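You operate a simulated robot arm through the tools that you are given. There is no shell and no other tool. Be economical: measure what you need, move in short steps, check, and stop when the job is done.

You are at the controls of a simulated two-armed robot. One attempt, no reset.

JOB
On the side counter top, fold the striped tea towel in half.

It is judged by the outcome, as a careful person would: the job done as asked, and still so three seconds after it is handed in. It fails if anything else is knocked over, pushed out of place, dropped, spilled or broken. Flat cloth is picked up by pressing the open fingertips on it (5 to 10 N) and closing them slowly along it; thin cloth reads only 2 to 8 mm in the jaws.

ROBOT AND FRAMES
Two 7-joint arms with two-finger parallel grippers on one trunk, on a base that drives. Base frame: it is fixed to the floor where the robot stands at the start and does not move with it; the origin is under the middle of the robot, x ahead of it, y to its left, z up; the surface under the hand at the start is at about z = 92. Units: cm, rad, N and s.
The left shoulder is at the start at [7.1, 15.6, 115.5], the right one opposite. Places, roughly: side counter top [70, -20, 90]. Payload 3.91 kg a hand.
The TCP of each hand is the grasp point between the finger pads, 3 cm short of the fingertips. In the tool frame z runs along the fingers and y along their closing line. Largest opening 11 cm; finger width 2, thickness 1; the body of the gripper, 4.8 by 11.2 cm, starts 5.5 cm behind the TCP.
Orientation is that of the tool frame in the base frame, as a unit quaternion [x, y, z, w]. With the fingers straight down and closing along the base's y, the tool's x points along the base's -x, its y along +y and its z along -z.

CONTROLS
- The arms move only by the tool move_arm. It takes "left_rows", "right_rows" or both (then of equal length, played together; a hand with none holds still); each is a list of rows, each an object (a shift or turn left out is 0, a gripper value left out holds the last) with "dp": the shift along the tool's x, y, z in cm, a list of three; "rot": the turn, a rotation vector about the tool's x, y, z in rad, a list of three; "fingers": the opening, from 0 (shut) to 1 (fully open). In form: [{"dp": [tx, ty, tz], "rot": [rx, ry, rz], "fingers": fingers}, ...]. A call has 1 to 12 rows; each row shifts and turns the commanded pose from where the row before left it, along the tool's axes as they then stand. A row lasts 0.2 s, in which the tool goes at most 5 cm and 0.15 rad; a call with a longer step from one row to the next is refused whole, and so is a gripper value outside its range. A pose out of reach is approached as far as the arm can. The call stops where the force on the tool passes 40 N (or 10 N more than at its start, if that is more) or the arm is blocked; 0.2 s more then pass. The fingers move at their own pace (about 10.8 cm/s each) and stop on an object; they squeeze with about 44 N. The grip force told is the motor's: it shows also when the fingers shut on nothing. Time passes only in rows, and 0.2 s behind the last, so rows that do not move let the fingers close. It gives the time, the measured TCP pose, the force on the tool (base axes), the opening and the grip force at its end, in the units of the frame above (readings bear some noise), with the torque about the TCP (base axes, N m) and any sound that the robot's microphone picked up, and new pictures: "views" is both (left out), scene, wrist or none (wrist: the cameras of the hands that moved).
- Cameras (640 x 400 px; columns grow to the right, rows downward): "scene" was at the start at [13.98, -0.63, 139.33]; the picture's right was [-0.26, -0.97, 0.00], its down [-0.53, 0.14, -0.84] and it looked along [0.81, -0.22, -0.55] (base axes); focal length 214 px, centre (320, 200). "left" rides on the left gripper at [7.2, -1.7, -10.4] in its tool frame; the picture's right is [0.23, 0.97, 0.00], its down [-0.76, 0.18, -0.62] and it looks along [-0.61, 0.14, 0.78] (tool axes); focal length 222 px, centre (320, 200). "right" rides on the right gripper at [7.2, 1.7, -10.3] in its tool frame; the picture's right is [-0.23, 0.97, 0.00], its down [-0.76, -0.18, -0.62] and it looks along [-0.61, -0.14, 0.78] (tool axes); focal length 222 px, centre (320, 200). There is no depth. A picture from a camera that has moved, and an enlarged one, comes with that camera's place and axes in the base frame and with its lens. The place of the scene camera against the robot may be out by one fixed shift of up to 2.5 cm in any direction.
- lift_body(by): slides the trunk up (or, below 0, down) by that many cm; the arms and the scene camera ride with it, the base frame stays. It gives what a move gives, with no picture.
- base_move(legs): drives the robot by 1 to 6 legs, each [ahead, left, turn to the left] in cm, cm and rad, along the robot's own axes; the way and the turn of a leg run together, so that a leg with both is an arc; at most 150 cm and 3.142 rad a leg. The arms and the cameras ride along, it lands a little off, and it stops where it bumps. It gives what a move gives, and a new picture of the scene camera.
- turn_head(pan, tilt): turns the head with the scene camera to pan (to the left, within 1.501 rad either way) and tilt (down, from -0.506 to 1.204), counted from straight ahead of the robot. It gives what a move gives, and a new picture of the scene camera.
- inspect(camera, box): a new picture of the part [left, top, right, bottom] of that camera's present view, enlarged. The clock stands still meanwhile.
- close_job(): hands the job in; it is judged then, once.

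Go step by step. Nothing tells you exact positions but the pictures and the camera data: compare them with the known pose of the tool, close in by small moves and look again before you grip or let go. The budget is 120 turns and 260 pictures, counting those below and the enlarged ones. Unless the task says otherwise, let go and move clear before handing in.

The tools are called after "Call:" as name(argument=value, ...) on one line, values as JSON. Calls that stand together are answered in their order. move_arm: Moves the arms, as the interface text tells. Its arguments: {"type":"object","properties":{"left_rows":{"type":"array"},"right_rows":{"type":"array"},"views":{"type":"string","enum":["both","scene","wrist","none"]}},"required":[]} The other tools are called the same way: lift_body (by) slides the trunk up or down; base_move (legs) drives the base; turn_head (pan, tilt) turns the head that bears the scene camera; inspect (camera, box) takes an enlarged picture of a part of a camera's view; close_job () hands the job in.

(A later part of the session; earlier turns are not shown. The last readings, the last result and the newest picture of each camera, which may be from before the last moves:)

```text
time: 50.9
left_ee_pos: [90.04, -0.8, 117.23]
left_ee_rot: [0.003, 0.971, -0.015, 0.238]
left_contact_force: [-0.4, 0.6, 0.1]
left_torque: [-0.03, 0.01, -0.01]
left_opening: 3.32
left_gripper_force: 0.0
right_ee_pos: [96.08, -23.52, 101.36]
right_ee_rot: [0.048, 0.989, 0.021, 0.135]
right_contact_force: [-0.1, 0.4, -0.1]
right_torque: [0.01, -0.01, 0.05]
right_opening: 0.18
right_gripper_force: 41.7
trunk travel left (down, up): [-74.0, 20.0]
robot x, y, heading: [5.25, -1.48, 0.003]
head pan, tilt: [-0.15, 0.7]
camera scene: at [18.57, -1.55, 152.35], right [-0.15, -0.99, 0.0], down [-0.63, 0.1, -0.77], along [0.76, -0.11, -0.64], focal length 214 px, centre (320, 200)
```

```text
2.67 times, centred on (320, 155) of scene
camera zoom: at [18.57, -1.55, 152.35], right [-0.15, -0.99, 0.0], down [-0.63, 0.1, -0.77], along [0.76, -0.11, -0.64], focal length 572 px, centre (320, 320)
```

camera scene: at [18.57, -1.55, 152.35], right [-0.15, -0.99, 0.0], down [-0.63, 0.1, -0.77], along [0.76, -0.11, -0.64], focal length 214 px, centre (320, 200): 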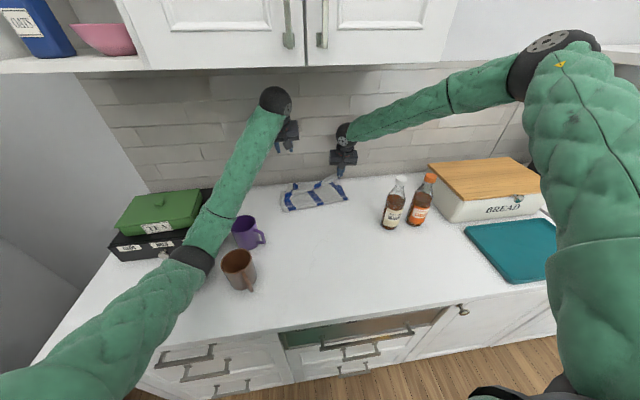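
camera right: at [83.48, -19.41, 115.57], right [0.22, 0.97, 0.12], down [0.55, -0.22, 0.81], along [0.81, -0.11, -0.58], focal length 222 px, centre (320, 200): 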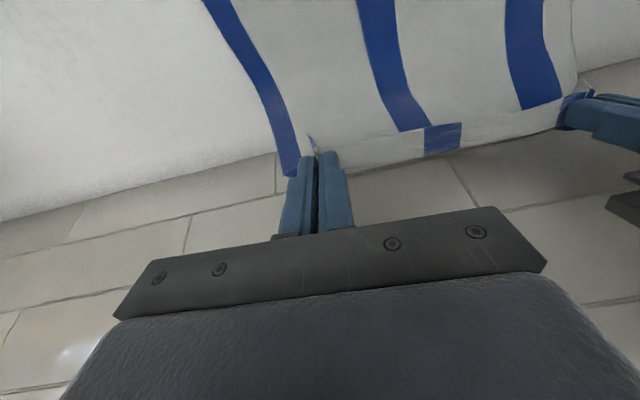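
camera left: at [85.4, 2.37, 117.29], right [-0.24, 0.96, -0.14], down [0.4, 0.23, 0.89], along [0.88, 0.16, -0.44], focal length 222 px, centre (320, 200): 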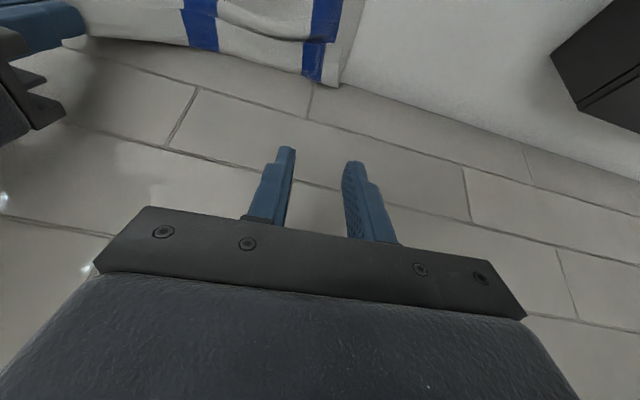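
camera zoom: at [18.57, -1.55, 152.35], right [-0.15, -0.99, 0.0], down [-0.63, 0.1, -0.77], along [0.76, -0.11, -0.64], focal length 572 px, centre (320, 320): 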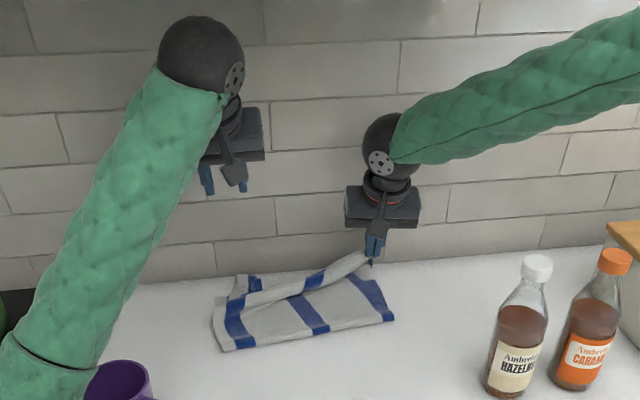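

The towel got pushed toward the wall and crumpled. Better plan: pull the near edge back toward the robot so the towel lies flat again, farther from the wall and well within reach, then refold. I'll lift the right corner a little and drive back with it.

Call:
move_arm(left_rows=[{"dp": [0, -0.2, 0]}, {}, {}], right_rows=[{"dp": [0, 0.5, -1]}, {"dp": [0, 0.5, -1]}, {"dp": [0, 0, -1]}], views="none")

Call:
base_move(legs=[[-12, 0, 0]])

```text
time: 51.7
left_ee_pos: [90.24, -0.42, 117.44]
left_ee_rot: [0.001, 0.971, -0.016, 0.24]
left_contact_force: [0.6, 0.6, 0.8]
left_torque: [-0.04, -0.02, 0.01]
left_opening: 3.31
left_gripper_force: 0.0
right_ee_pos: [96.09, -23.07, 101.29]
right_ee_rot: [0.047, 0.989, 0.021, 0.135]
right_contact_force: [-0.5, 0.1, -0.1]
right_torque: [0.02, -0.03, 0.05]
right_opening: 0.17
right_gripper_force: 41.9
right hand out of reach, approached as far as the arm can: row 1, 2, 3
trunk travel left (down, up): [-74.0, 20.0]
robot x, y, heading: [5.44, -1.69, 0.004]
head pan, tilt: [-0.15, 0.7]
```

```text
time: 52.9
left_ee_pos: [77.68, -0.62, 117.33]
left_ee_rot: [0.001, 0.971, -0.015, 0.24]
left_contact_force: [-1.1, 0.8, -0.9]
left_torque: [0.02, 0.02, -0.02]
left_opening: 3.29
left_gripper_force: 0.1
right_ee_pos: [83.74, -23.35, 101.44]
right_ee_rot: [0.047, 0.989, 0.019, 0.136]
right_contact_force: [0.4, -0.5, -0.1]
right_torque: [0.01, 0.02, 0.02]
right_opening: 0.19
right_gripper_force: 41.2
trunk travel left (down, up): [-74.0, 20.0]
robot x, y, heading: [-6.52, -1.97, 0.006]
head pan, tilt: [-0.15, 0.7]
camera scene: at [6.03, -1.5, 152.4], right [-0.14, -0.99, 0.0], down [-0.63, 0.09, -0.77], along [0.76, -0.11, -0.64], focal length 214 px, centre (320, 200)
```

scene: 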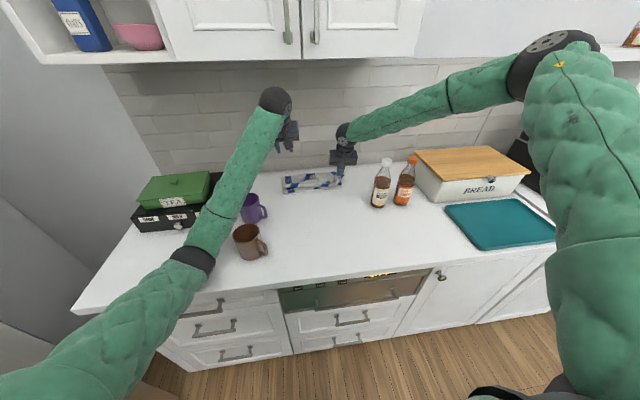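

Call:
inspect(camera="scene", box=[120, 150, 440, 350])

```text
2.00 times, centred on (280, 250) of scene
camera zoom: at [6.03, -1.5, 152.4], right [-0.14, -0.99, 0.0], down [-0.63, 0.09, -0.77], along [0.76, -0.11, -0.64], focal length 429 px, centre (400, 100)
```

zoom: 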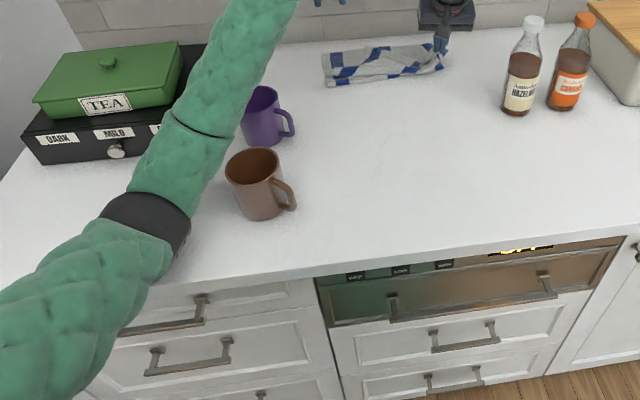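

The brown mug has been nudged and turned slightly by the low left elbow; I'll put it back later. Now both arms are out from under the cabinet, so I'll raise the trunk to get the elbows well clear.

Call:
lift_body(by=12)

Call:
move_arm(left_rows=[{"rot": [0, 0.12, 0]}, {"rot": [0, 0.12, 0]}, {"rot": [0, 0.12, 0]}, {"rot": [0, 0.1, 0]}], right_rows=[{"rot": [0, 0.1, 0]}, {"rot": [0, 0.1, -0.05]}, {"rot": [0, 0.08, -0.05]}, {}], views="scene")

```text
time: 54.4
left_ee_pos: [77.21, -0.55, 123.09]
left_ee_rot: [0.007, 0.978, -0.012, 0.209]
left_contact_force: [0.8, -0.1, 0.1]
left_torque: [0.0, 0.0, 0.0]
left_opening: 3.3
left_gripper_force: 0.0
right_ee_pos: [83.94, -22.75, 112.02]
right_ee_rot: [0.045, 0.99, 0.018, 0.132]
right_contact_force: [0.5, 0.9, 0.1]
right_torque: [0.01, -0.01, 0.0]
right_opening: 0.16
right_gripper_force: 41.5
trunk travel left (down, up): [-86.0, 8.0]
robot x, y, heading: [-6.92, -1.95, 0.007]
head pan, tilt: [-0.15, 0.7]
```

```text
time: 55.6
left_ee_pos: [75.46, -0.29, 120.95]
left_ee_rot: [0.006, 0.999, 0.001, -0.035]
left_contact_force: [0.3, 0.2, 0.1]
left_torque: [-0.02, -0.01, 0.01]
left_opening: 3.32
left_gripper_force: 0.0
right_ee_pos: [76.64, -25.57, 113.37]
right_ee_rot: [-0.017, 0.999, 0.018, -0.023]
right_contact_force: [-0.5, 0.1, -0.7]
right_torque: [0.02, -0.01, -0.05]
right_opening: 0.17
right_gripper_force: 41.7
right hand out of reach, approached as far as the arm can: row 1, 2, 3
trunk travel left (down, up): [-86.0, 8.0]
robot x, y, heading: [-7.36, -1.69, 0.007]
head pan, tilt: [-0.15, 0.7]
stopped in row 4 (left hand): the arm was blocked; the commanded pose is now the measured one
camera scene: at [5.11, -0.75, 163.97], right [-0.14, -0.99, 0.0], down [-0.63, 0.09, -0.77], along [0.76, -0.11, -0.64], focal length 214 px, centre (320, 200)
```

scene: 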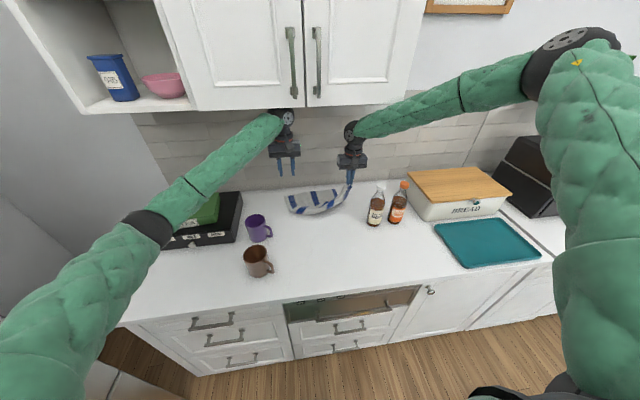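

The left wrist is now against the cabinet front, so I'll drive back to clear it.

Call:
base_move(legs=[[-10, 0, 0]])

```text
time: 57.0
left_ee_pos: [65.54, 0.96, 123.36]
left_ee_rot: [-0.059, 0.997, -0.05, -0.029]
left_contact_force: [-0.6, -0.1, 0.4]
left_torque: [0.06, 0.0, -0.04]
left_opening: 3.29
left_gripper_force: 0.1
right_ee_pos: [70.39, -34.02, 121.72]
right_ee_rot: [0.078, 0.992, 0.029, 0.091]
right_contact_force: [1.6, -0.6, -0.4]
right_torque: [0.04, 0.16, 0.06]
right_opening: 0.15
right_gripper_force: 41.4
trunk travel left (down, up): [-86.0, 8.0]
robot x, y, heading: [-17.11, -1.92, -0.009]
head pan, tilt: [-0.15, 0.7]
stopped in leg 1: the robot was blocked; the commanded pose is now the measured one
camera scene: at [14.34, -1.03, 163.79], right [-0.15, -0.99, 0.02], down [-0.71, 0.1, -0.69], along [0.68, -0.12, -0.72], focal length 214 px, centre (320, 200)
```

scene: 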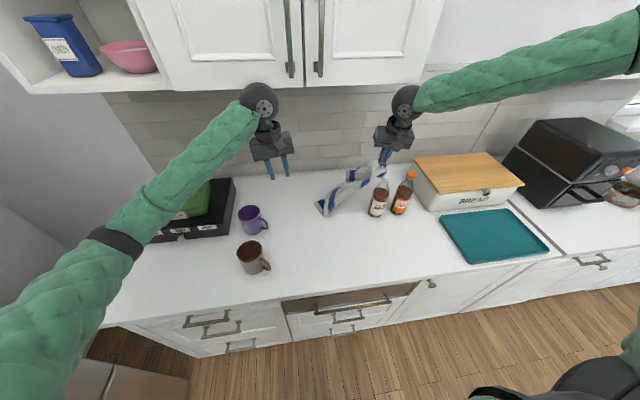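

The robot looks pitched forward. I'll let it settle briefly and read the state.

Call:
move_arm(right_rows=[{}, {}], views="scene")

```text
time: 57.4
left_ee_pos: [58.0, 1.19, 128.39]
left_ee_rot: [-0.079, 0.994, -0.081, -0.004]
left_contact_force: [0.2, -2.0, 0.4]
left_torque: [0.08, 0.1, -0.01]
left_opening: 3.3
left_gripper_force: 0.1
right_ee_pos: [60.88, -39.88, 125.27]
right_ee_rot: [0.139, 0.979, 0.031, 0.142]
right_contact_force: [0.3, -0.1, -1.0]
right_torque: [0.02, 0.04, 0.03]
right_opening: 0.17
right_gripper_force: 41.7
trunk travel left (down, up): [-86.0, 8.0]
robot x, y, heading: [-16.51, -1.12, -0.019]
head pan, tilt: [-0.15, 0.7]
stopped in row 1 (left hand): the arm was blocked; the commanded pose is now the measured one
camera scene: at [10.66, -1.66, 163.98], right [-0.17, -0.99, 0.01], down [-0.7, 0.11, -0.71], along [0.7, -0.13, -0.71], focal length 214 px, centre (320, 200)
```

scene: 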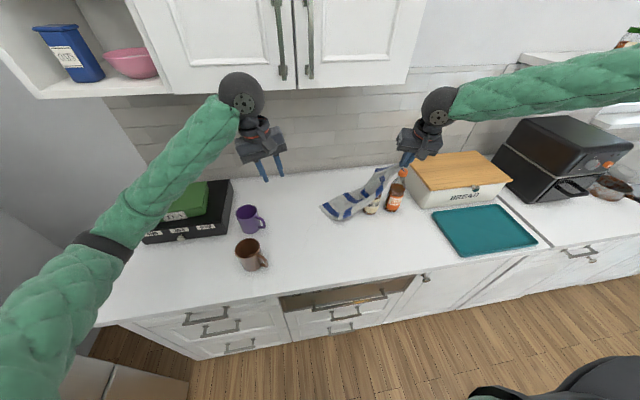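

The robot is still swinging back. The towel hangs in front of the bottles, so I'll ease the right hand left, away from them, while it settles.

Call:
move_arm(right_rows=[{"dp": [0, 1, -0.5]}, {"dp": [0, 1.5, -0.5]}, {"dp": [0, 1.5, 0]}], views="scene")

```text
time: 57.7
left_ee_pos: [41.81, 0.93, 134.37]
left_ee_rot: [-0.069, 0.99, -0.109, 0.062]
left_contact_force: [-0.4, -1.4, -0.8]
left_torque: [0.08, -0.1, -0.02]
left_opening: 3.32
left_gripper_force: 0.0
right_ee_pos: [45.36, -37.96, 133.01]
right_ee_rot: [0.132, 0.967, 0.042, 0.213]
right_contact_force: [-0.2, 4.7, 0.7]
right_torque: [-0.35, 0.02, -0.14]
right_opening: 0.17
right_gripper_force: 41.3
trunk travel left (down, up): [-86.0, 8.0]
robot x, y, heading: [-16.43, -0.92, -0.029]
head pan, tilt: [-0.15, 0.7]
stopped in row 1 (left hand): the arm was blocked; the commanded pose is now the measured one
camera scene: at [-1.43, -0.88, 164.2], right [-0.18, -0.98, 0.0], down [-0.64, 0.11, -0.76], along [0.75, -0.14, -0.65], focal length 214 px, centre (320, 200)
```

scene: 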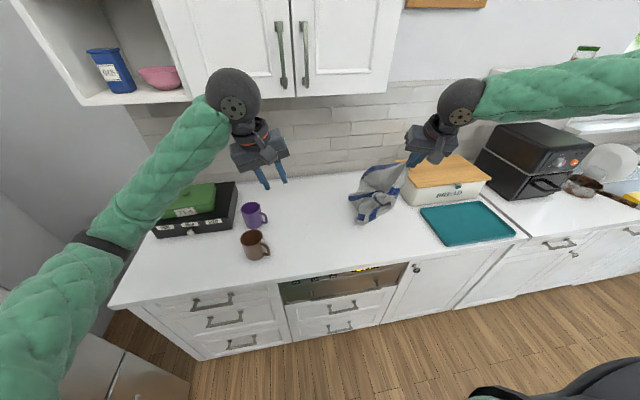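

Call:
move_arm(right_rows=[{}, {}, {}], views="scene")

```text
time: 58.7
left_ee_pos: [44.13, 1.72, 134.01]
left_ee_rot: [-0.101, 0.986, -0.124, 0.054]
left_contact_force: [1.6, -0.7, -0.3]
left_torque: [0.03, 0.05, -0.01]
left_opening: 3.27
left_gripper_force: 0.0
right_ee_pos: [50.4, -36.69, 130.73]
right_ee_rot: [0.11, 0.973, 0.049, 0.198]
right_contact_force: [1.3, -1.7, -1.5]
right_torque: [0.1, 0.0, 0.09]
right_opening: 0.14
right_gripper_force: 42.2
trunk travel left (down, up): [-86.0, 8.0]
robot x, y, heading: [-16.24, -3.49, 0.038]
head pan, tilt: [-0.15, 0.7]
stopped in row 3 (right hand): the arm was blocked; the commanded pose is now the measured one
camera scene: at [8.99, -2.61, 163.93], right [-0.11, -0.99, 0.0], down [-0.69, 0.07, -0.72], along [0.71, -0.08, -0.7], focal length 214 px, centre (320, 200)
```

scene: 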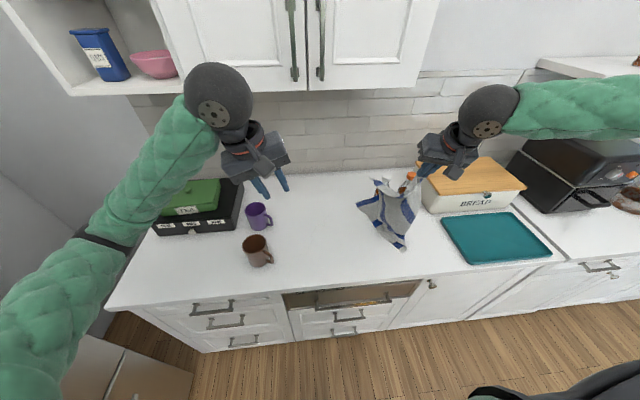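

Call:
move_arm(right_rows=[{}, {}, {}, {}, {}], views="none")

Call:
move_arm(right_rows=[{}, {}, {}, {}, {}], views="scene")

```text
time: 59.0
left_ee_pos: [29.41, 2.03, 138.05]
left_ee_rot: [-0.112, 0.977, -0.144, 0.111]
left_contact_force: [2.3, 1.6, -1.4]
left_torque: [-0.17, 0.12, -0.1]
left_opening: 3.3
left_gripper_force: 0.0
right_ee_pos: [37.6, -34.91, 135.74]
right_ee_rot: [0.079, 0.962, 0.065, 0.253]
right_contact_force: [-0.8, 4.9, -3.4]
right_torque: [-0.33, -0.1, -0.22]
right_opening: 0.16
right_gripper_force: 41.7
trunk travel left (down, up): [-86.0, 8.0]
robot x, y, heading: [-15.79, -4.81, 0.076]
head pan, tilt: [-0.15, 0.7]
stopped in row 1 (left hand): the arm was blocked; the commanded pose is now the measured one
```

```text
time: 60.2
left_ee_pos: [35.54, 3.32, 136.33]
left_ee_rot: [-0.105, 0.982, -0.135, 0.084]
left_contact_force: [1.3, 1.1, 0.3]
left_torque: [-0.11, 0.09, -0.02]
left_opening: 3.29
left_gripper_force: 0.1
right_ee_pos: [42.32, -34.63, 134.1]
right_ee_rot: [0.099, 0.967, 0.05, 0.228]
right_contact_force: [0.9, 0.9, -1.6]
right_torque: [-0.11, 0.1, -0.05]
right_opening: 0.13
right_gripper_force: 41.9
trunk travel left (down, up): [-86.0, 8.0]
robot x, y, heading: [-16.08, -3.45, 0.056]
head pan, tilt: [-0.15, 0.7]
camera scene: at [-1.5, -0.92, 164.2], right [-0.1, -1.0, 0.01], down [-0.65, 0.06, -0.76], along [0.76, -0.08, -0.65], focal length 214 px, centre (320, 200)
```

scene: 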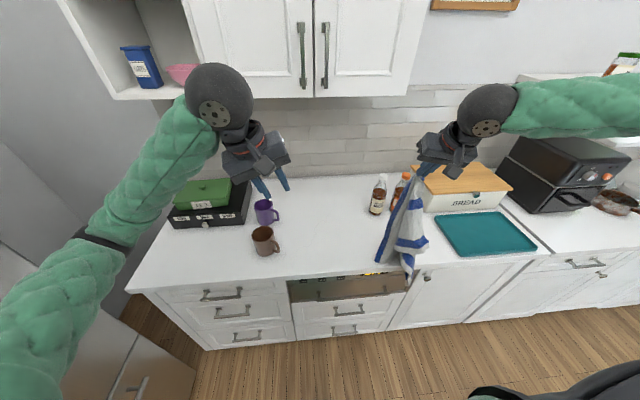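

The robot is steady again and nothing fell; the bottles and boxes stand in place, and the towel hangs from the right hand. I'll straighten the heading, level the right tool and bring it left, away from the bottles.

Call:
base_move(legs=[[0, 0, -0.055]])

Call:
move_arm(right_rows=[{"rot": [0, 0.12, -0.05]}, {"rot": [0, 0.12, -0.05]}, {"rot": [0, 0.12, -0.05]}, {"rot": [0, 0.09, -0.05]}, {"dp": [0, 2, 0]}, {"dp": [0, 2.5, 0]}, {"dp": [0, 2.5, 0]}, {"dp": [0, 2.5, 0]}, {"dp": [0, 2.5, 0]}], left_rows=[{"rot": [0, 0.05, 0]}, {"rot": [0, 0.05, 0]}, {"rot": [0, 0.05, 0]}, {}, {}, {}, {}, {}, {}], views="scene")

```text
time: 61.0
left_ee_pos: [35.27, -0.47, 136.62]
left_ee_rot: [-0.078, 0.984, -0.136, 0.085]
left_contact_force: [0.1, 0.0, -0.3]
left_torque: [0.0, 0.03, 0.02]
left_opening: 3.32
left_gripper_force: 0.0
right_ee_pos: [40.16, -38.68, 134.11]
right_ee_rot: [0.126, 0.963, 0.048, 0.232]
right_contact_force: [0.3, 0.3, -0.2]
right_torque: [-0.05, 0.03, -0.01]
right_opening: 0.18
right_gripper_force: 41.2
trunk travel left (down, up): [-86.0, 8.0]
robot x, y, heading: [-15.81, -3.67, -0.002]
head pan, tilt: [-0.15, 0.7]
camera scene: at [-2.03, -3.03, 164.25], right [-0.15, -0.99, 0.0], down [-0.64, 0.1, -0.76], along [0.76, -0.11, -0.65], focal length 214 px, centre (320, 200)
```

scene: 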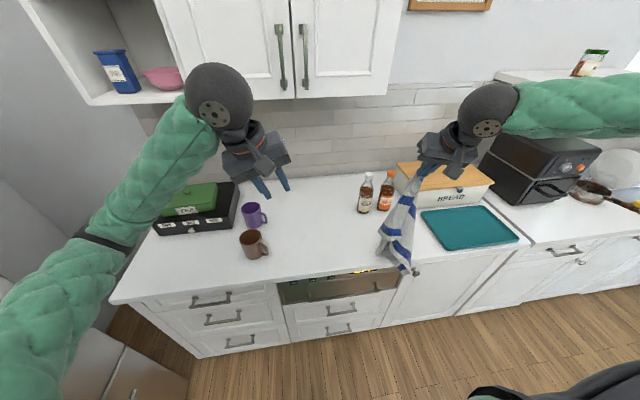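

```text
time: 63.0
left_ee_pos: [35.08, -0.5, 136.79]
left_ee_rot: [-0.068, 0.988, -0.141, 0.012]
left_contact_force: [-0.6, 1.2, 0.1]
left_torque: [-0.01, 0.01, 0.01]
left_opening: 3.28
left_gripper_force: 0.0
right_ee_pos: [40.28, -26.81, 135.54]
right_ee_rot: [0.015, 0.998, 0.052, 0.016]
right_contact_force: [-0.3, 0.2, -1.1]
right_torque: [-0.02, -0.01, -0.05]
right_opening: 0.16
right_gripper_force: 40.8
trunk travel left (down, up): [-86.0, 8.0]
robot x, y, heading: [-16.07, -3.9, 0.001]
head pan, tilt: [-0.15, 0.7]
camera scene: at [-2.21, -3.07, 164.27], right [-0.15, -0.99, 0.0], down [-0.64, 0.1, -0.76], along [0.76, -0.12, -0.64], focal length 214 px, centre (320, 200)
```

scene: 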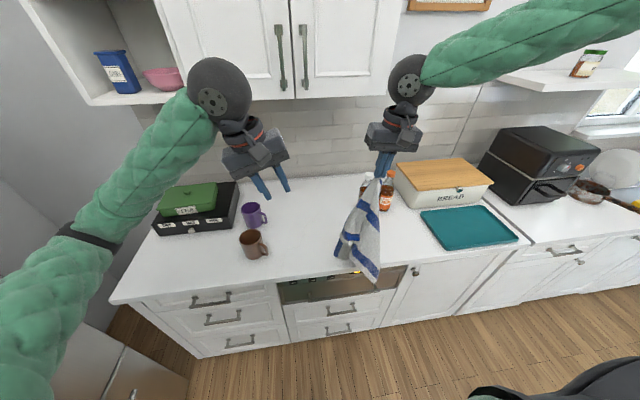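

The towel hangs clear of everything. I'll drive forward so it comes over the counter, then lower the trunk.

Call:
base_move(legs=[[6, 0, 0], [6, 0, 0]])

Call:
lift_body(by=-10)

Call:
inspect(camera="scene", box=[160, 100, 480, 300])

```text
time: 64.6
left_ee_pos: [45.26, -0.89, 137.4]
left_ee_rot: [-0.067, 0.988, -0.14, 0.02]
left_contact_force: [0.8, -0.8, 0.1]
left_torque: [0.08, 0.04, -0.03]
left_opening: 3.29
left_gripper_force: 0.1
right_ee_pos: [50.56, -27.32, 136.27]
right_ee_rot: [0.012, 0.998, 0.054, 0.023]
right_contact_force: [-0.4, 0.1, -0.1]
right_torque: [0.02, -0.04, -0.05]
right_opening: 0.15
right_gripper_force: 41.5
trunk travel left (down, up): [-86.0, 8.0]
robot x, y, heading: [-3.73, -3.85, -0.003]
head pan, tilt: [-0.15, 0.7]
camera scene: at [8.98, -3.67, 164.32], right [-0.15, -0.99, 0.0], down [-0.63, 0.1, -0.77], along [0.76, -0.11, -0.64], focal length 214 px, centre (320, 200)
```

scene: 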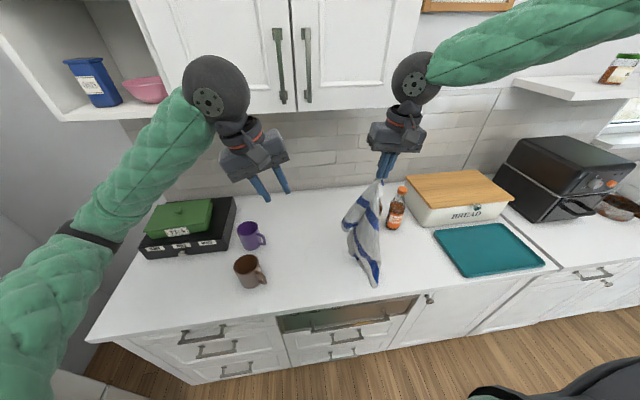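

```text
time: 65.9
left_ee_pos: [45.69, -0.79, 127.31]
left_ee_rot: [-0.068, 0.988, -0.14, 0.019]
left_contact_force: [-1.0, 0.1, 0.2]
left_torque: [0.02, -0.04, -0.02]
left_opening: 3.29
left_gripper_force: 0.0
right_ee_pos: [51.04, -27.04, 126.22]
right_ee_rot: [0.012, 0.998, 0.054, 0.022]
right_contact_force: [-0.6, 0.5, -1.1]
right_torque: [-0.05, 0.01, -0.05]
right_opening: 0.16
right_gripper_force: 41.5
trunk travel left (down, up): [-76.0, 18.0]
robot x, y, heading: [-4.02, -3.55, -0.0]
head pan, tilt: [-0.15, 0.7]
```

```text
2.00 times, centred on (320, 200) of scene
camera zoom: at [9.45, -3.42, 154.34], right [-0.15, -0.99, 0.0], down [-0.64, 0.09, -0.77], along [0.76, -0.11, -0.64], focal length 429 px, centre (320, 200)
```

zoom: 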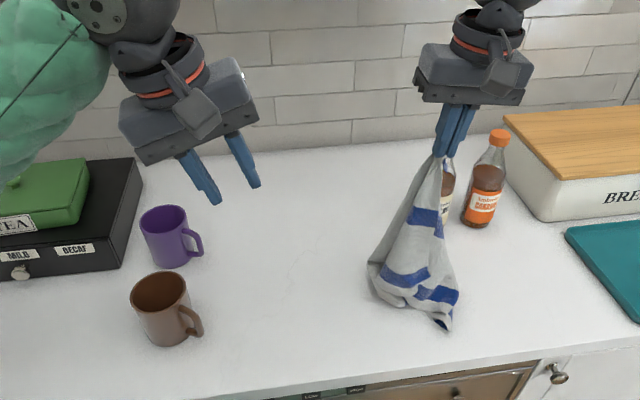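

I'll now trail the towel onto the counter: move the right hand forward while lowering, so the towel lays out behind it toward the robot.

Call:
move_arm(right_rows=[{"dp": [-2.2, 0.4, 2.4]}, {"dp": [-2.4, 0.4, 2.4]}, {"dp": [-2.4, 0.4, 2.4]}, {"dp": [-2.4, 0.4, 2.4]}, {"dp": [-2.4, 0.4, 2.4]}, {"dp": [-2.4, 0.4, 2.4]}, {"dp": [-2.4, 0.4, 2.4]}, {"dp": [-2.4, 0.4, 2.4]}, {"dp": [-2.4, 0.4, 2.4]}, {"dp": [-2.4, 0.4, 2.4]}, {"dp": [-2.4, 0.4, 2]}], views="scene")

```text
time: 68.3
left_ee_pos: [45.84, -0.7, 127.21]
left_ee_rot: [-0.068, 0.988, -0.14, 0.017]
left_contact_force: [-0.2, 0.4, 0.4]
left_torque: [0.0, -0.01, 0.01]
left_opening: 3.3
left_gripper_force: 0.1
right_ee_pos: [77.19, -22.1, 103.0]
right_ee_rot: [0.012, 0.998, 0.054, 0.022]
right_contact_force: [-0.4, -0.3, 0.7]
right_torque: [0.0, -0.02, -0.03]
right_opening: 0.16
right_gripper_force: 41.3
right hand out of reach, approached as far as the arm can: row 11
trunk travel left (down, up): [-76.0, 18.0]
robot x, y, heading: [-4.07, -3.62, 0.007]
head pan, tilt: [-0.15, 0.7]
camera scene: at [9.8, -3.44, 154.29], right [-0.15, -0.99, 0.0], down [-0.64, 0.09, -0.76], along [0.76, -0.11, -0.64], focal length 214 px, centre (320, 200)
```

scene: 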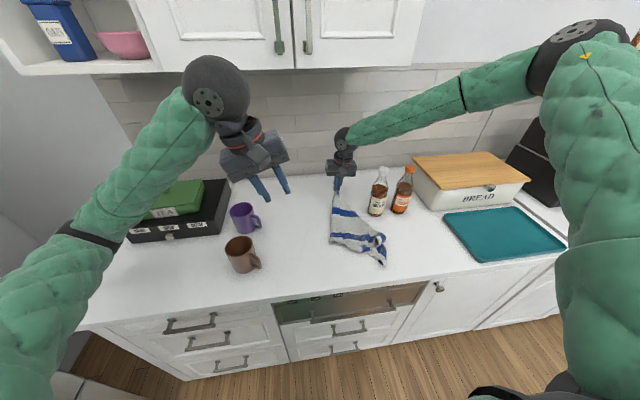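

Call:
base_move(legs=[[8, 0, 0]])

Call:
move_arm(right_rows=[{"dp": [0, 0, 1.5]}, {"dp": [0, 0, 1.5]}, {"dp": [0, 0, 1.5]}, {"dp": [0, 0, 1.5]}], views="scene")

Call:
inspect(camera="scene", box=[220, 120, 440, 258])

```text
time: 69.4
left_ee_pos: [54.05, -0.81, 127.09]
left_ee_rot: [-0.068, 0.988, -0.14, 0.017]
left_contact_force: [0.3, 0.2, 0.5]
left_torque: [-0.02, 0.03, 0.02]
left_opening: 3.3
left_gripper_force: 0.0
right_ee_pos: [85.24, -22.21, 102.91]
right_ee_rot: [0.012, 0.998, 0.054, 0.02]
right_contact_force: [-0.2, -0.1, -1.1]
right_torque: [0.01, 0.03, -0.05]
right_opening: 0.15
right_gripper_force: 41.0
trunk travel left (down, up): [-76.0, 18.0]
robot x, y, heading: [4.13, -3.82, 0.002]
head pan, tilt: [-0.15, 0.7]
camera scene: at [17.8, -3.44, 154.29], right [-0.15, -0.99, 0.0], down [-0.64, 0.09, -0.76], along [0.76, -0.11, -0.64], focal length 214 px, centre (320, 200)
```

scene: 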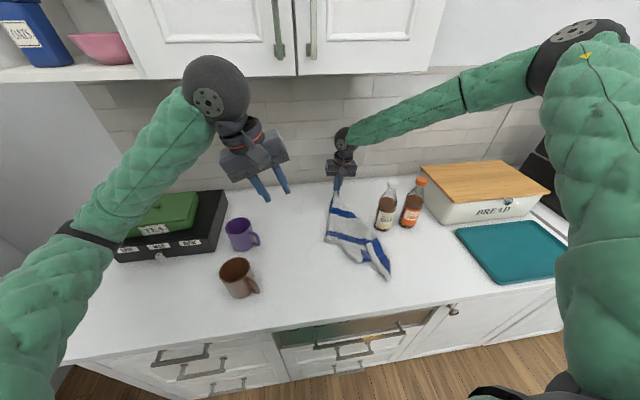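

```text
time: 70.4
left_ee_pos: [53.88, -0.71, 127.23]
left_ee_rot: [-0.068, 0.988, -0.14, 0.017]
left_contact_force: [0.0, 0.6, 0.3]
left_torque: [0.03, -0.01, -0.01]
left_opening: 3.3
left_gripper_force: 0.1
right_ee_pos: [83.35, -23.79, 99.19]
right_ee_rot: [0.013, 0.998, 0.054, 0.022]
right_contact_force: [0.2, -0.8, -0.2]
right_torque: [0.0, -0.03, -0.04]
right_opening: 0.14
right_gripper_force: 42.5
right hand out of reach, approached as far as the arm can: row 1, 2, 3, 4
trunk travel left (down, up): [-76.0, 18.0]
robot x, y, heading: [4.17, -3.75, 0.0]
head pan, tilt: [-0.15, 0.7]
camera scene: at [17.71, -3.42, 154.29], right [-0.15, -0.99, 0.0], down [-0.64, 0.09, -0.76], along [0.76, -0.11, -0.64], focal length 214 px, centre (320, 200)
```

scene: 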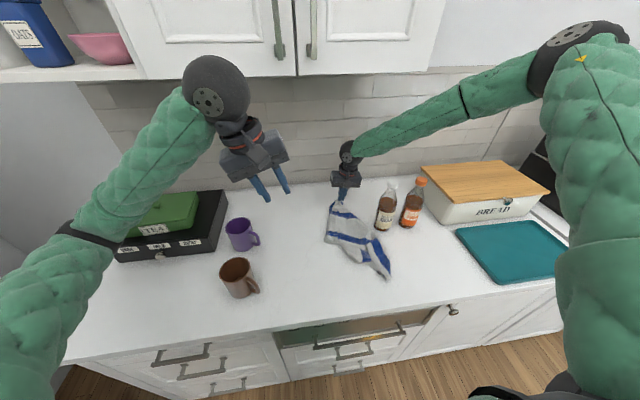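

```text
2.90 times, centred on (330, 189) of scene
camera zoom: at [17.71, -3.42, 154.29], right [-0.15, -0.99, 0.0], down [-0.64, 0.09, -0.76], along [0.76, -0.11, -0.64], focal length 622 px, centre (291, 232)
```

zoom: 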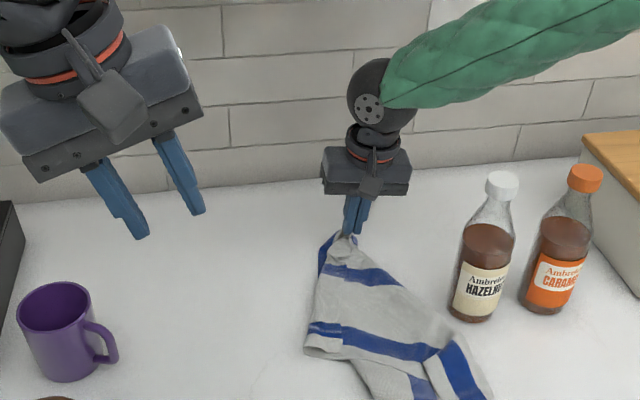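

The towel is back on the counter, gripped corner on the far side. I'll lower a bit, release, and get an unobstructed view.

Call:
lift_body(by=-3)

Call:
move_arm(right_rows=[{"fingers": 0.3}, {"fingers": 0.3}, {"dp": [0, 0, -2]}, {"dp": [0, 0, -3]}, {"dp": [0, 0, -3]}, {"dp": [1, 0, -3]}, {"dp": [2, -1, -3]}, {"dp": [3, -1, -2]}, {"dp": [3, -1, 0]}, {"dp": [3, -1, 0]}], views="scene")

Call:
inspect(camera="scene", box=[220, 150, 440, 288])

```text
time: 71.1
left_ee_pos: [53.8, -0.79, 124.24]
left_ee_rot: [-0.068, 0.988, -0.141, 0.016]
left_contact_force: [1.3, 1.0, 0.0]
left_torque: [-0.03, -0.01, 0.0]
left_opening: 3.32
left_gripper_force: 0.0
right_ee_pos: [83.15, -23.8, 96.26]
right_ee_rot: [0.013, 0.998, 0.055, 0.021]
right_contact_force: [0.4, 1.2, -0.7]
right_torque: [-0.01, -0.01, -0.03]
right_opening: 0.17
right_gripper_force: 41.9
trunk travel left (down, up): [-73.0, 21.0]
robot x, y, heading: [4.1, -4.24, 0.003]
head pan, tilt: [-0.15, 0.7]
```

```text
time: 73.3
left_ee_pos: [53.66, -0.72, 124.23]
left_ee_rot: [-0.067, 0.988, -0.14, 0.018]
left_contact_force: [0.0, 0.5, 0.3]
left_torque: [0.01, 0.02, 0.01]
left_opening: 3.29
left_gripper_force: 0.0
right_ee_pos: [70.41, -29.13, 111.22]
right_ee_rot: [0.012, 0.998, 0.054, 0.022]
right_contact_force: [-0.5, 1.0, -0.8]
right_torque: [-0.02, -0.02, 0.0]
right_opening: 3.32
right_gripper_force: 0.1
trunk travel left (down, up): [-73.0, 21.0]
robot x, y, heading: [3.79, -4.19, 0.006]
head pan, tilt: [-0.15, 0.7]
camera scene: at [17.64, -3.49, 151.3], right [-0.15, -0.99, 0.0], down [-0.64, 0.09, -0.77], along [0.76, -0.11, -0.64], focal length 214 px, centre (320, 200)
```

scene: 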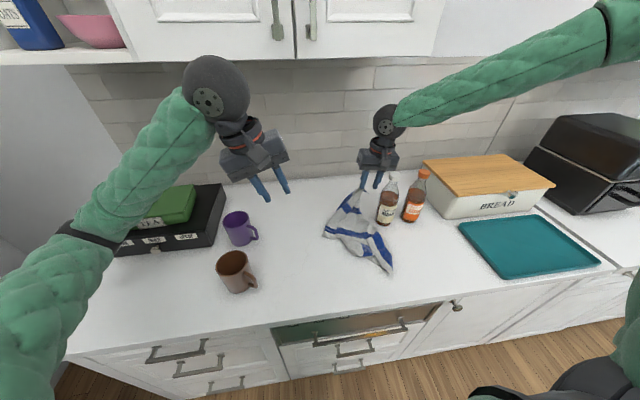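

```text
2.90 times, centred on (330, 219) of scene
camera zoom: at [17.64, -3.49, 151.3], right [-0.15, -0.99, 0.0], down [-0.64, 0.09, -0.77], along [0.76, -0.11, -0.64], focal length 622 px, centre (291, 145)
```

zoom: 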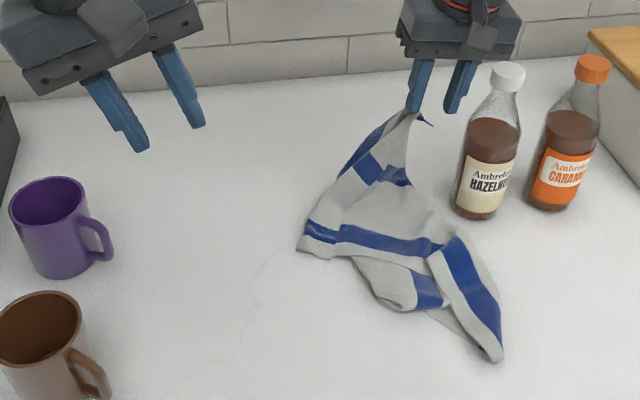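

A corner still clings to a right finger, and that hand is too near the bottle. I'll move it left, then open wide to shed the cloth.

Call:
move_arm(right_rows=[{"dp": [0, 2, 0]}, {"dp": [0, 2.5, 0]}, {"dp": [0, 2.5, 0]}, {"dp": [0, 2.5, 0]}, {"dp": [0, 2.5, 0]}, {"fingers": 0.9}, {}, {}], views="both")

```text
time: 75.1
left_ee_pos: [53.93, -0.7, 124.17]
left_ee_rot: [-0.068, 0.988, -0.14, 0.018]
left_contact_force: [-0.9, -1.1, -0.2]
left_torque: [0.0, 0.0, -0.05]
left_opening: 3.28
left_gripper_force: 0.1
right_ee_pos: [70.91, -17.22, 112.21]
right_ee_rot: [0.012, 0.998, 0.055, 0.022]
right_contact_force: [0.6, 0.6, -0.3]
right_torque: [-0.02, -0.01, 0.0]
right_opening: 9.92
right_gripper_force: 0.0
trunk travel left (down, up): [-73.0, 21.0]
robot x, y, heading: [4.39, -3.9, 0.006]
head pan, tilt: [-0.15, 0.7]
camera scene: at [17.83, -3.44, 151.27], right [-0.15, -0.99, 0.0], down [-0.64, 0.09, -0.76], along [0.76, -0.11, -0.64], focal length 214 px, centre (320, 200)
camera right: at [63.24, -16.56, 122.54], right [0.25, 0.96, 0.12], down [0.73, -0.26, 0.63], along [0.64, -0.07, -0.77], focal length 222 px, centre (320, 200)
```

scene: 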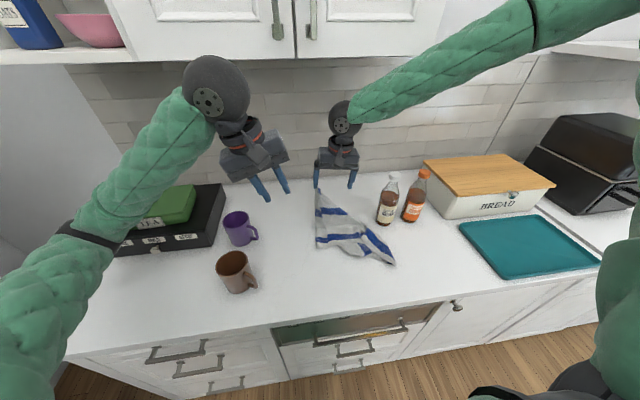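
right: 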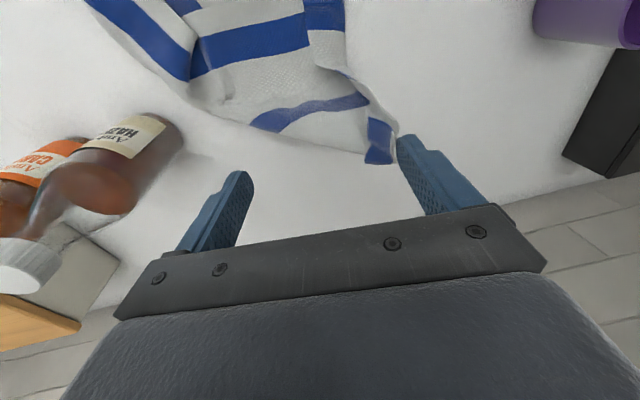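

The corner still sticks to the left-side finger. I'll set it on the counter and close/reopen the fingers there to shed it.

Call:
move_arm(right_rows=[{"dp": [-1.5, 0.5, 2]}, {"dp": [-1.5, 0.5, 2.5]}, {"dp": [-1.5, 0.5, 3]}, {"dp": [-1, 0.5, 3]}, {"dp": [-1, 0.5, 3]}, {"dp": [0, 0, 2]}, {"fingers": 0.3}, {"fingers": 0.9}, {}, {"dp": [0, -2, 0]}], views="both")

```text
time: 77.3
left_ee_pos: [53.81, -0.8, 124.24]
left_ee_rot: [-0.067, 0.988, -0.139, 0.018]
left_contact_force: [-0.4, 0.3, 0.6]
left_torque: [0.01, -0.01, 0.02]
left_opening: 3.28
left_gripper_force: 0.1
right_ee_pos: [76.41, -18.23, 99.36]
right_ee_rot: [0.012, 0.998, 0.054, 0.023]
right_contact_force: [-0.6, -1.0, -0.1]
right_torque: [-0.03, 0.02, 0.0]
right_opening: 9.88
right_gripper_force: 0.0
right hand out of reach, approached as far as the arm can: row 5, 6
trunk travel left (down, up): [-73.0, 21.0]
robot x, y, heading: [3.89, -3.66, 0.005]
head pan, tilt: [-0.15, 0.7]
camera scene: at [17.71, -3.5, 151.29], right [-0.15, -0.99, 0.0], down [-0.64, 0.09, -0.76], along [0.76, -0.11, -0.64], focal length 214 px, centre (320, 200)
camera right: at [68.8, -17.48, 109.47], right [0.25, 0.96, 0.12], down [0.73, -0.26, 0.63], along [0.64, -0.07, -0.77], focal length 222 px, centre (320, 200)
```

scene: 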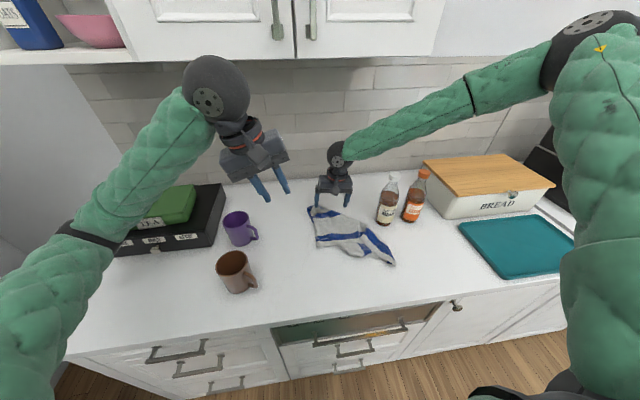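
right: 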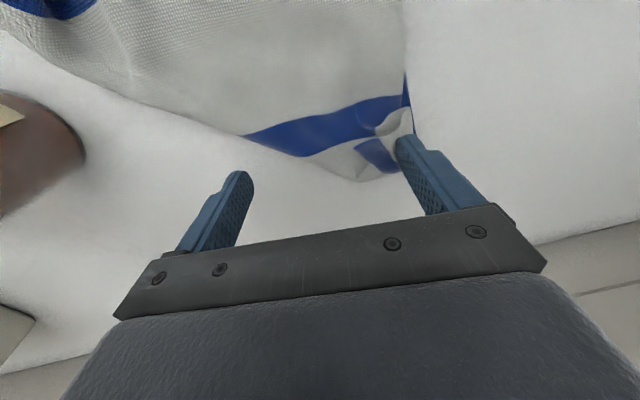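

Call:
inspect(camera="right", box=[300, 50, 520, 190])

```text
2.86 times, centred on (410, 120) of right
camera zoom: at [68.8, -17.48, 109.47], right [0.25, 0.96, 0.12], down [0.73, -0.26, 0.63], along [0.64, -0.07, -0.77], focal length 635 px, centre (63, 429)
```

zoom: 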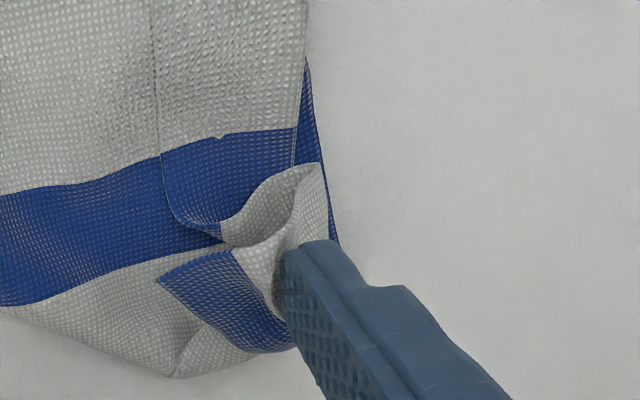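

Call:
move_arm(right_rows=[{"dp": [0, -4.5, 0]}, {"dp": [0, 4.5, -2]}, {"dp": [0, -4.5, 0]}, {"dp": [0, 4.5, -2]}, {"dp": [0, 0, -4.5]}, {}], views="both")

```text
time: 78.7
left_ee_pos: [54.0, -0.81, 124.14]
left_ee_rot: [-0.068, 0.988, -0.141, 0.017]
left_contact_force: [-0.2, 0.0, -0.8]
left_torque: [0.0, 0.0, 0.03]
left_opening: 3.29
left_gripper_force: 0.0
right_ee_pos: [76.23, -19.21, 107.63]
right_ee_rot: [0.013, 0.998, 0.055, 0.021]
right_contact_force: [-0.2, -0.2, 0.0]
right_torque: [-0.01, 0.03, -0.01]
right_opening: 9.87
right_gripper_force: 0.1
trunk travel left (down, up): [-73.0, 21.0]
robot x, y, heading: [4.24, -4.22, 0.009]
head pan, tilt: [-0.15, 0.7]
camera scene: at [17.91, -3.54, 151.26], right [-0.15, -0.99, 0.0], down [-0.64, 0.1, -0.76], along [0.76, -0.11, -0.65], focal length 214 px, centre (320, 200)
camera right: at [68.5, -18.46, 117.82], right [0.25, 0.96, 0.12], down [0.73, -0.27, 0.63], along [0.64, -0.07, -0.77], focal length 222 px, centre (320, 200)
```

scene: 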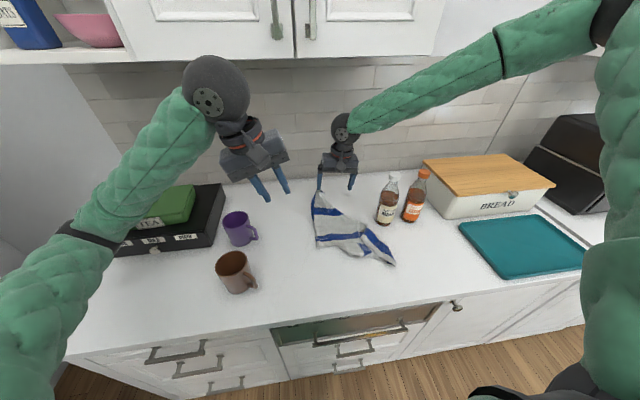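
right: 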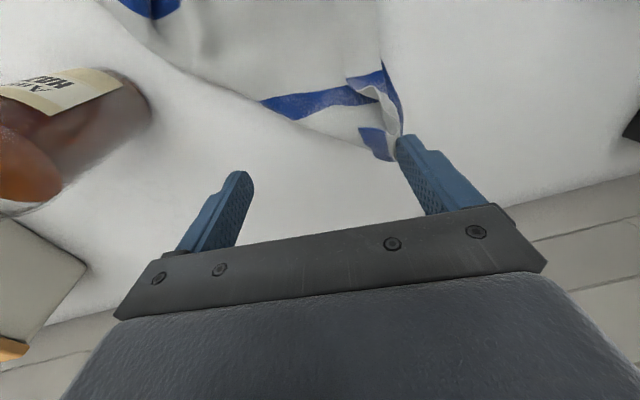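

Call:
inspect(camera="scene", box=[270, 150, 430, 280])

```text
3.08 times, centred on (350, 215) of scene
camera zoom: at [17.91, -3.54, 151.26], right [-0.15, -0.99, 0.0], down [-0.64, 0.1, -0.76], along [0.76, -0.11, -0.65], focal length 660 px, centre (228, 154)
```

zoom: 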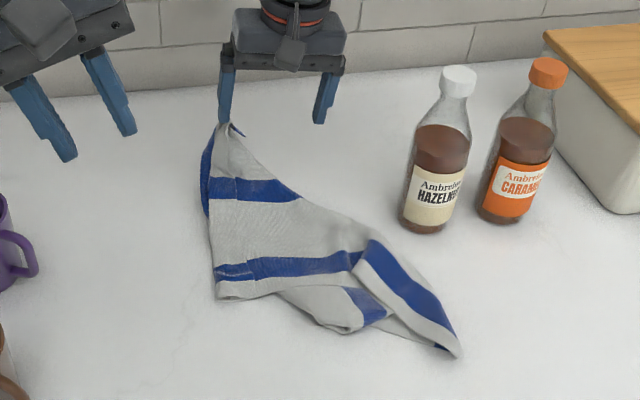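

The left-hand edge of the bundle is a short edge of the towel: corner A (at the right finger, far) and corner B near (62,−10). I'll grip A again with the right hand, then centre the robot before taking B with the left, so that both hands hold the short edge.

Call:
move_arm(right_rows=[{"dp": [0, 2, 0]}, {"fingers": 0.0, "dp": [0, 2, 0]}, {"dp": [0, 2, 0]}, {"rot": [0.1, 0, 0]}, {}], left_rows=[{"rot": [-0.1, 0, 0.05]}, {"rot": [-0.1, 0, 0.05]}, {"rot": [-0.08, 0, 0.03]}, {"dp": [0, 0, 0], "fingers": 0.4}, {}], views="wrist")

Call:
base_move(legs=[[0, -6, 0]])

```text
time: 79.9
left_ee_pos: [53.9, -0.68, 124.24]
left_ee_rot: [-0.005, 1.0, 0.0, 0.017]
left_contact_force: [-0.5, 0.3, 0.3]
left_torque: [0.0, -0.02, 0.0]
left_opening: 4.39
left_gripper_force: 0.1
right_ee_pos: [76.17, -13.1, 108.42]
right_ee_rot: [0.014, 1.0, 0.004, 0.022]
right_contact_force: [-0.6, 0.2, 0.7]
right_torque: [0.01, 0.0, -0.02]
right_opening: 0.16
right_gripper_force: 41.9
trunk travel left (down, up): [-73.0, 21.0]
robot x, y, heading: [4.17, -3.71, 0.005]
head pan, tilt: [-0.15, 0.7]
camera right: at [68.56, -11.26, 118.43], right [0.25, 0.97, 0.02], down [0.73, -0.2, 0.65], along [0.64, -0.15, -0.76], focal length 222 px, centre (320, 200)
camera left: at [46.34, -2.46, 134.38], right [-0.24, 0.97, -0.01], down [0.74, 0.19, 0.65], along [0.63, 0.15, -0.76], focal length 222 px, centre (320, 200)
```

right: 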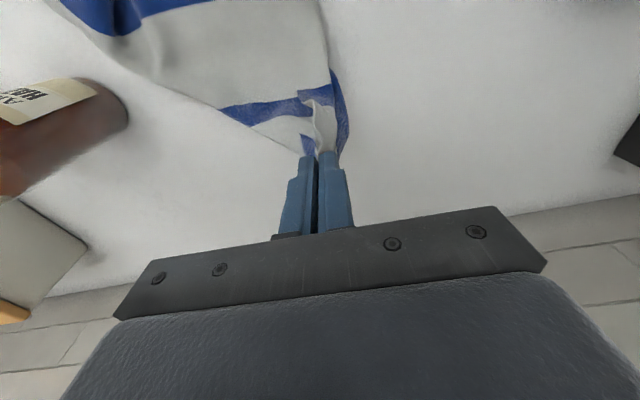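
left: 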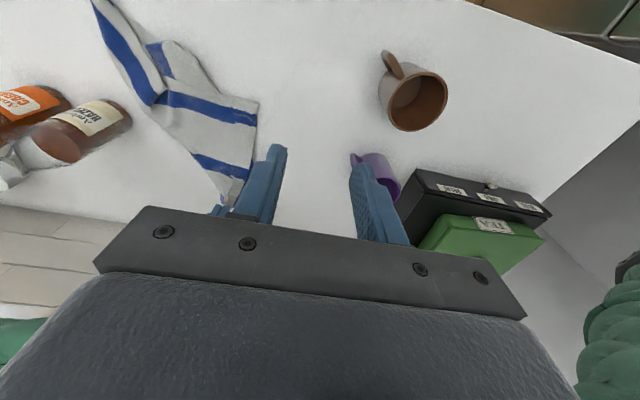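

```text
time: 80.9
left_ee_pos: [54.09, -6.59, 124.2]
left_ee_rot: [-0.005, 1.0, 0.0, 0.016]
left_contact_force: [1.1, -0.3, 0.0]
left_torque: [0.01, -0.01, 0.01]
left_opening: 4.38
left_gripper_force: 0.1
right_ee_pos: [76.31, -18.99, 108.28]
right_ee_rot: [0.013, 1.0, 0.005, 0.022]
right_contact_force: [0.0, 0.0, 0.1]
right_torque: [0.08, 0.02, 0.0]
right_opening: 0.19
right_gripper_force: 41.6
trunk travel left (down, up): [-73.0, 21.0]
robot x, y, heading: [4.32, -9.98, -0.002]
head pan, tilt: [-0.15, 0.7]
camera scene: at [17.96, -9.36, 151.27], right [-0.15, -0.99, 0.0], down [-0.64, 0.09, -0.76], along [0.76, -0.11, -0.65], focal length 214 px, centre (320, 200)
```

scene: 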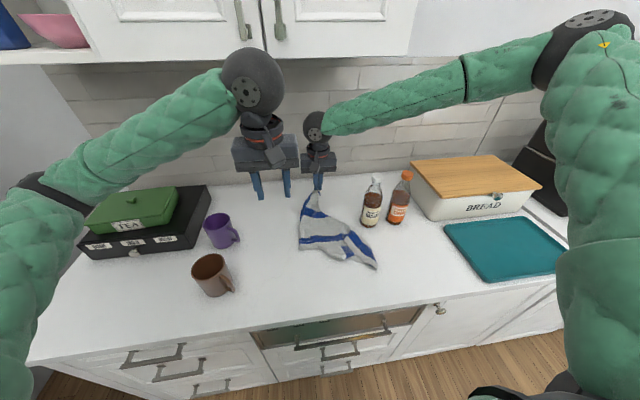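

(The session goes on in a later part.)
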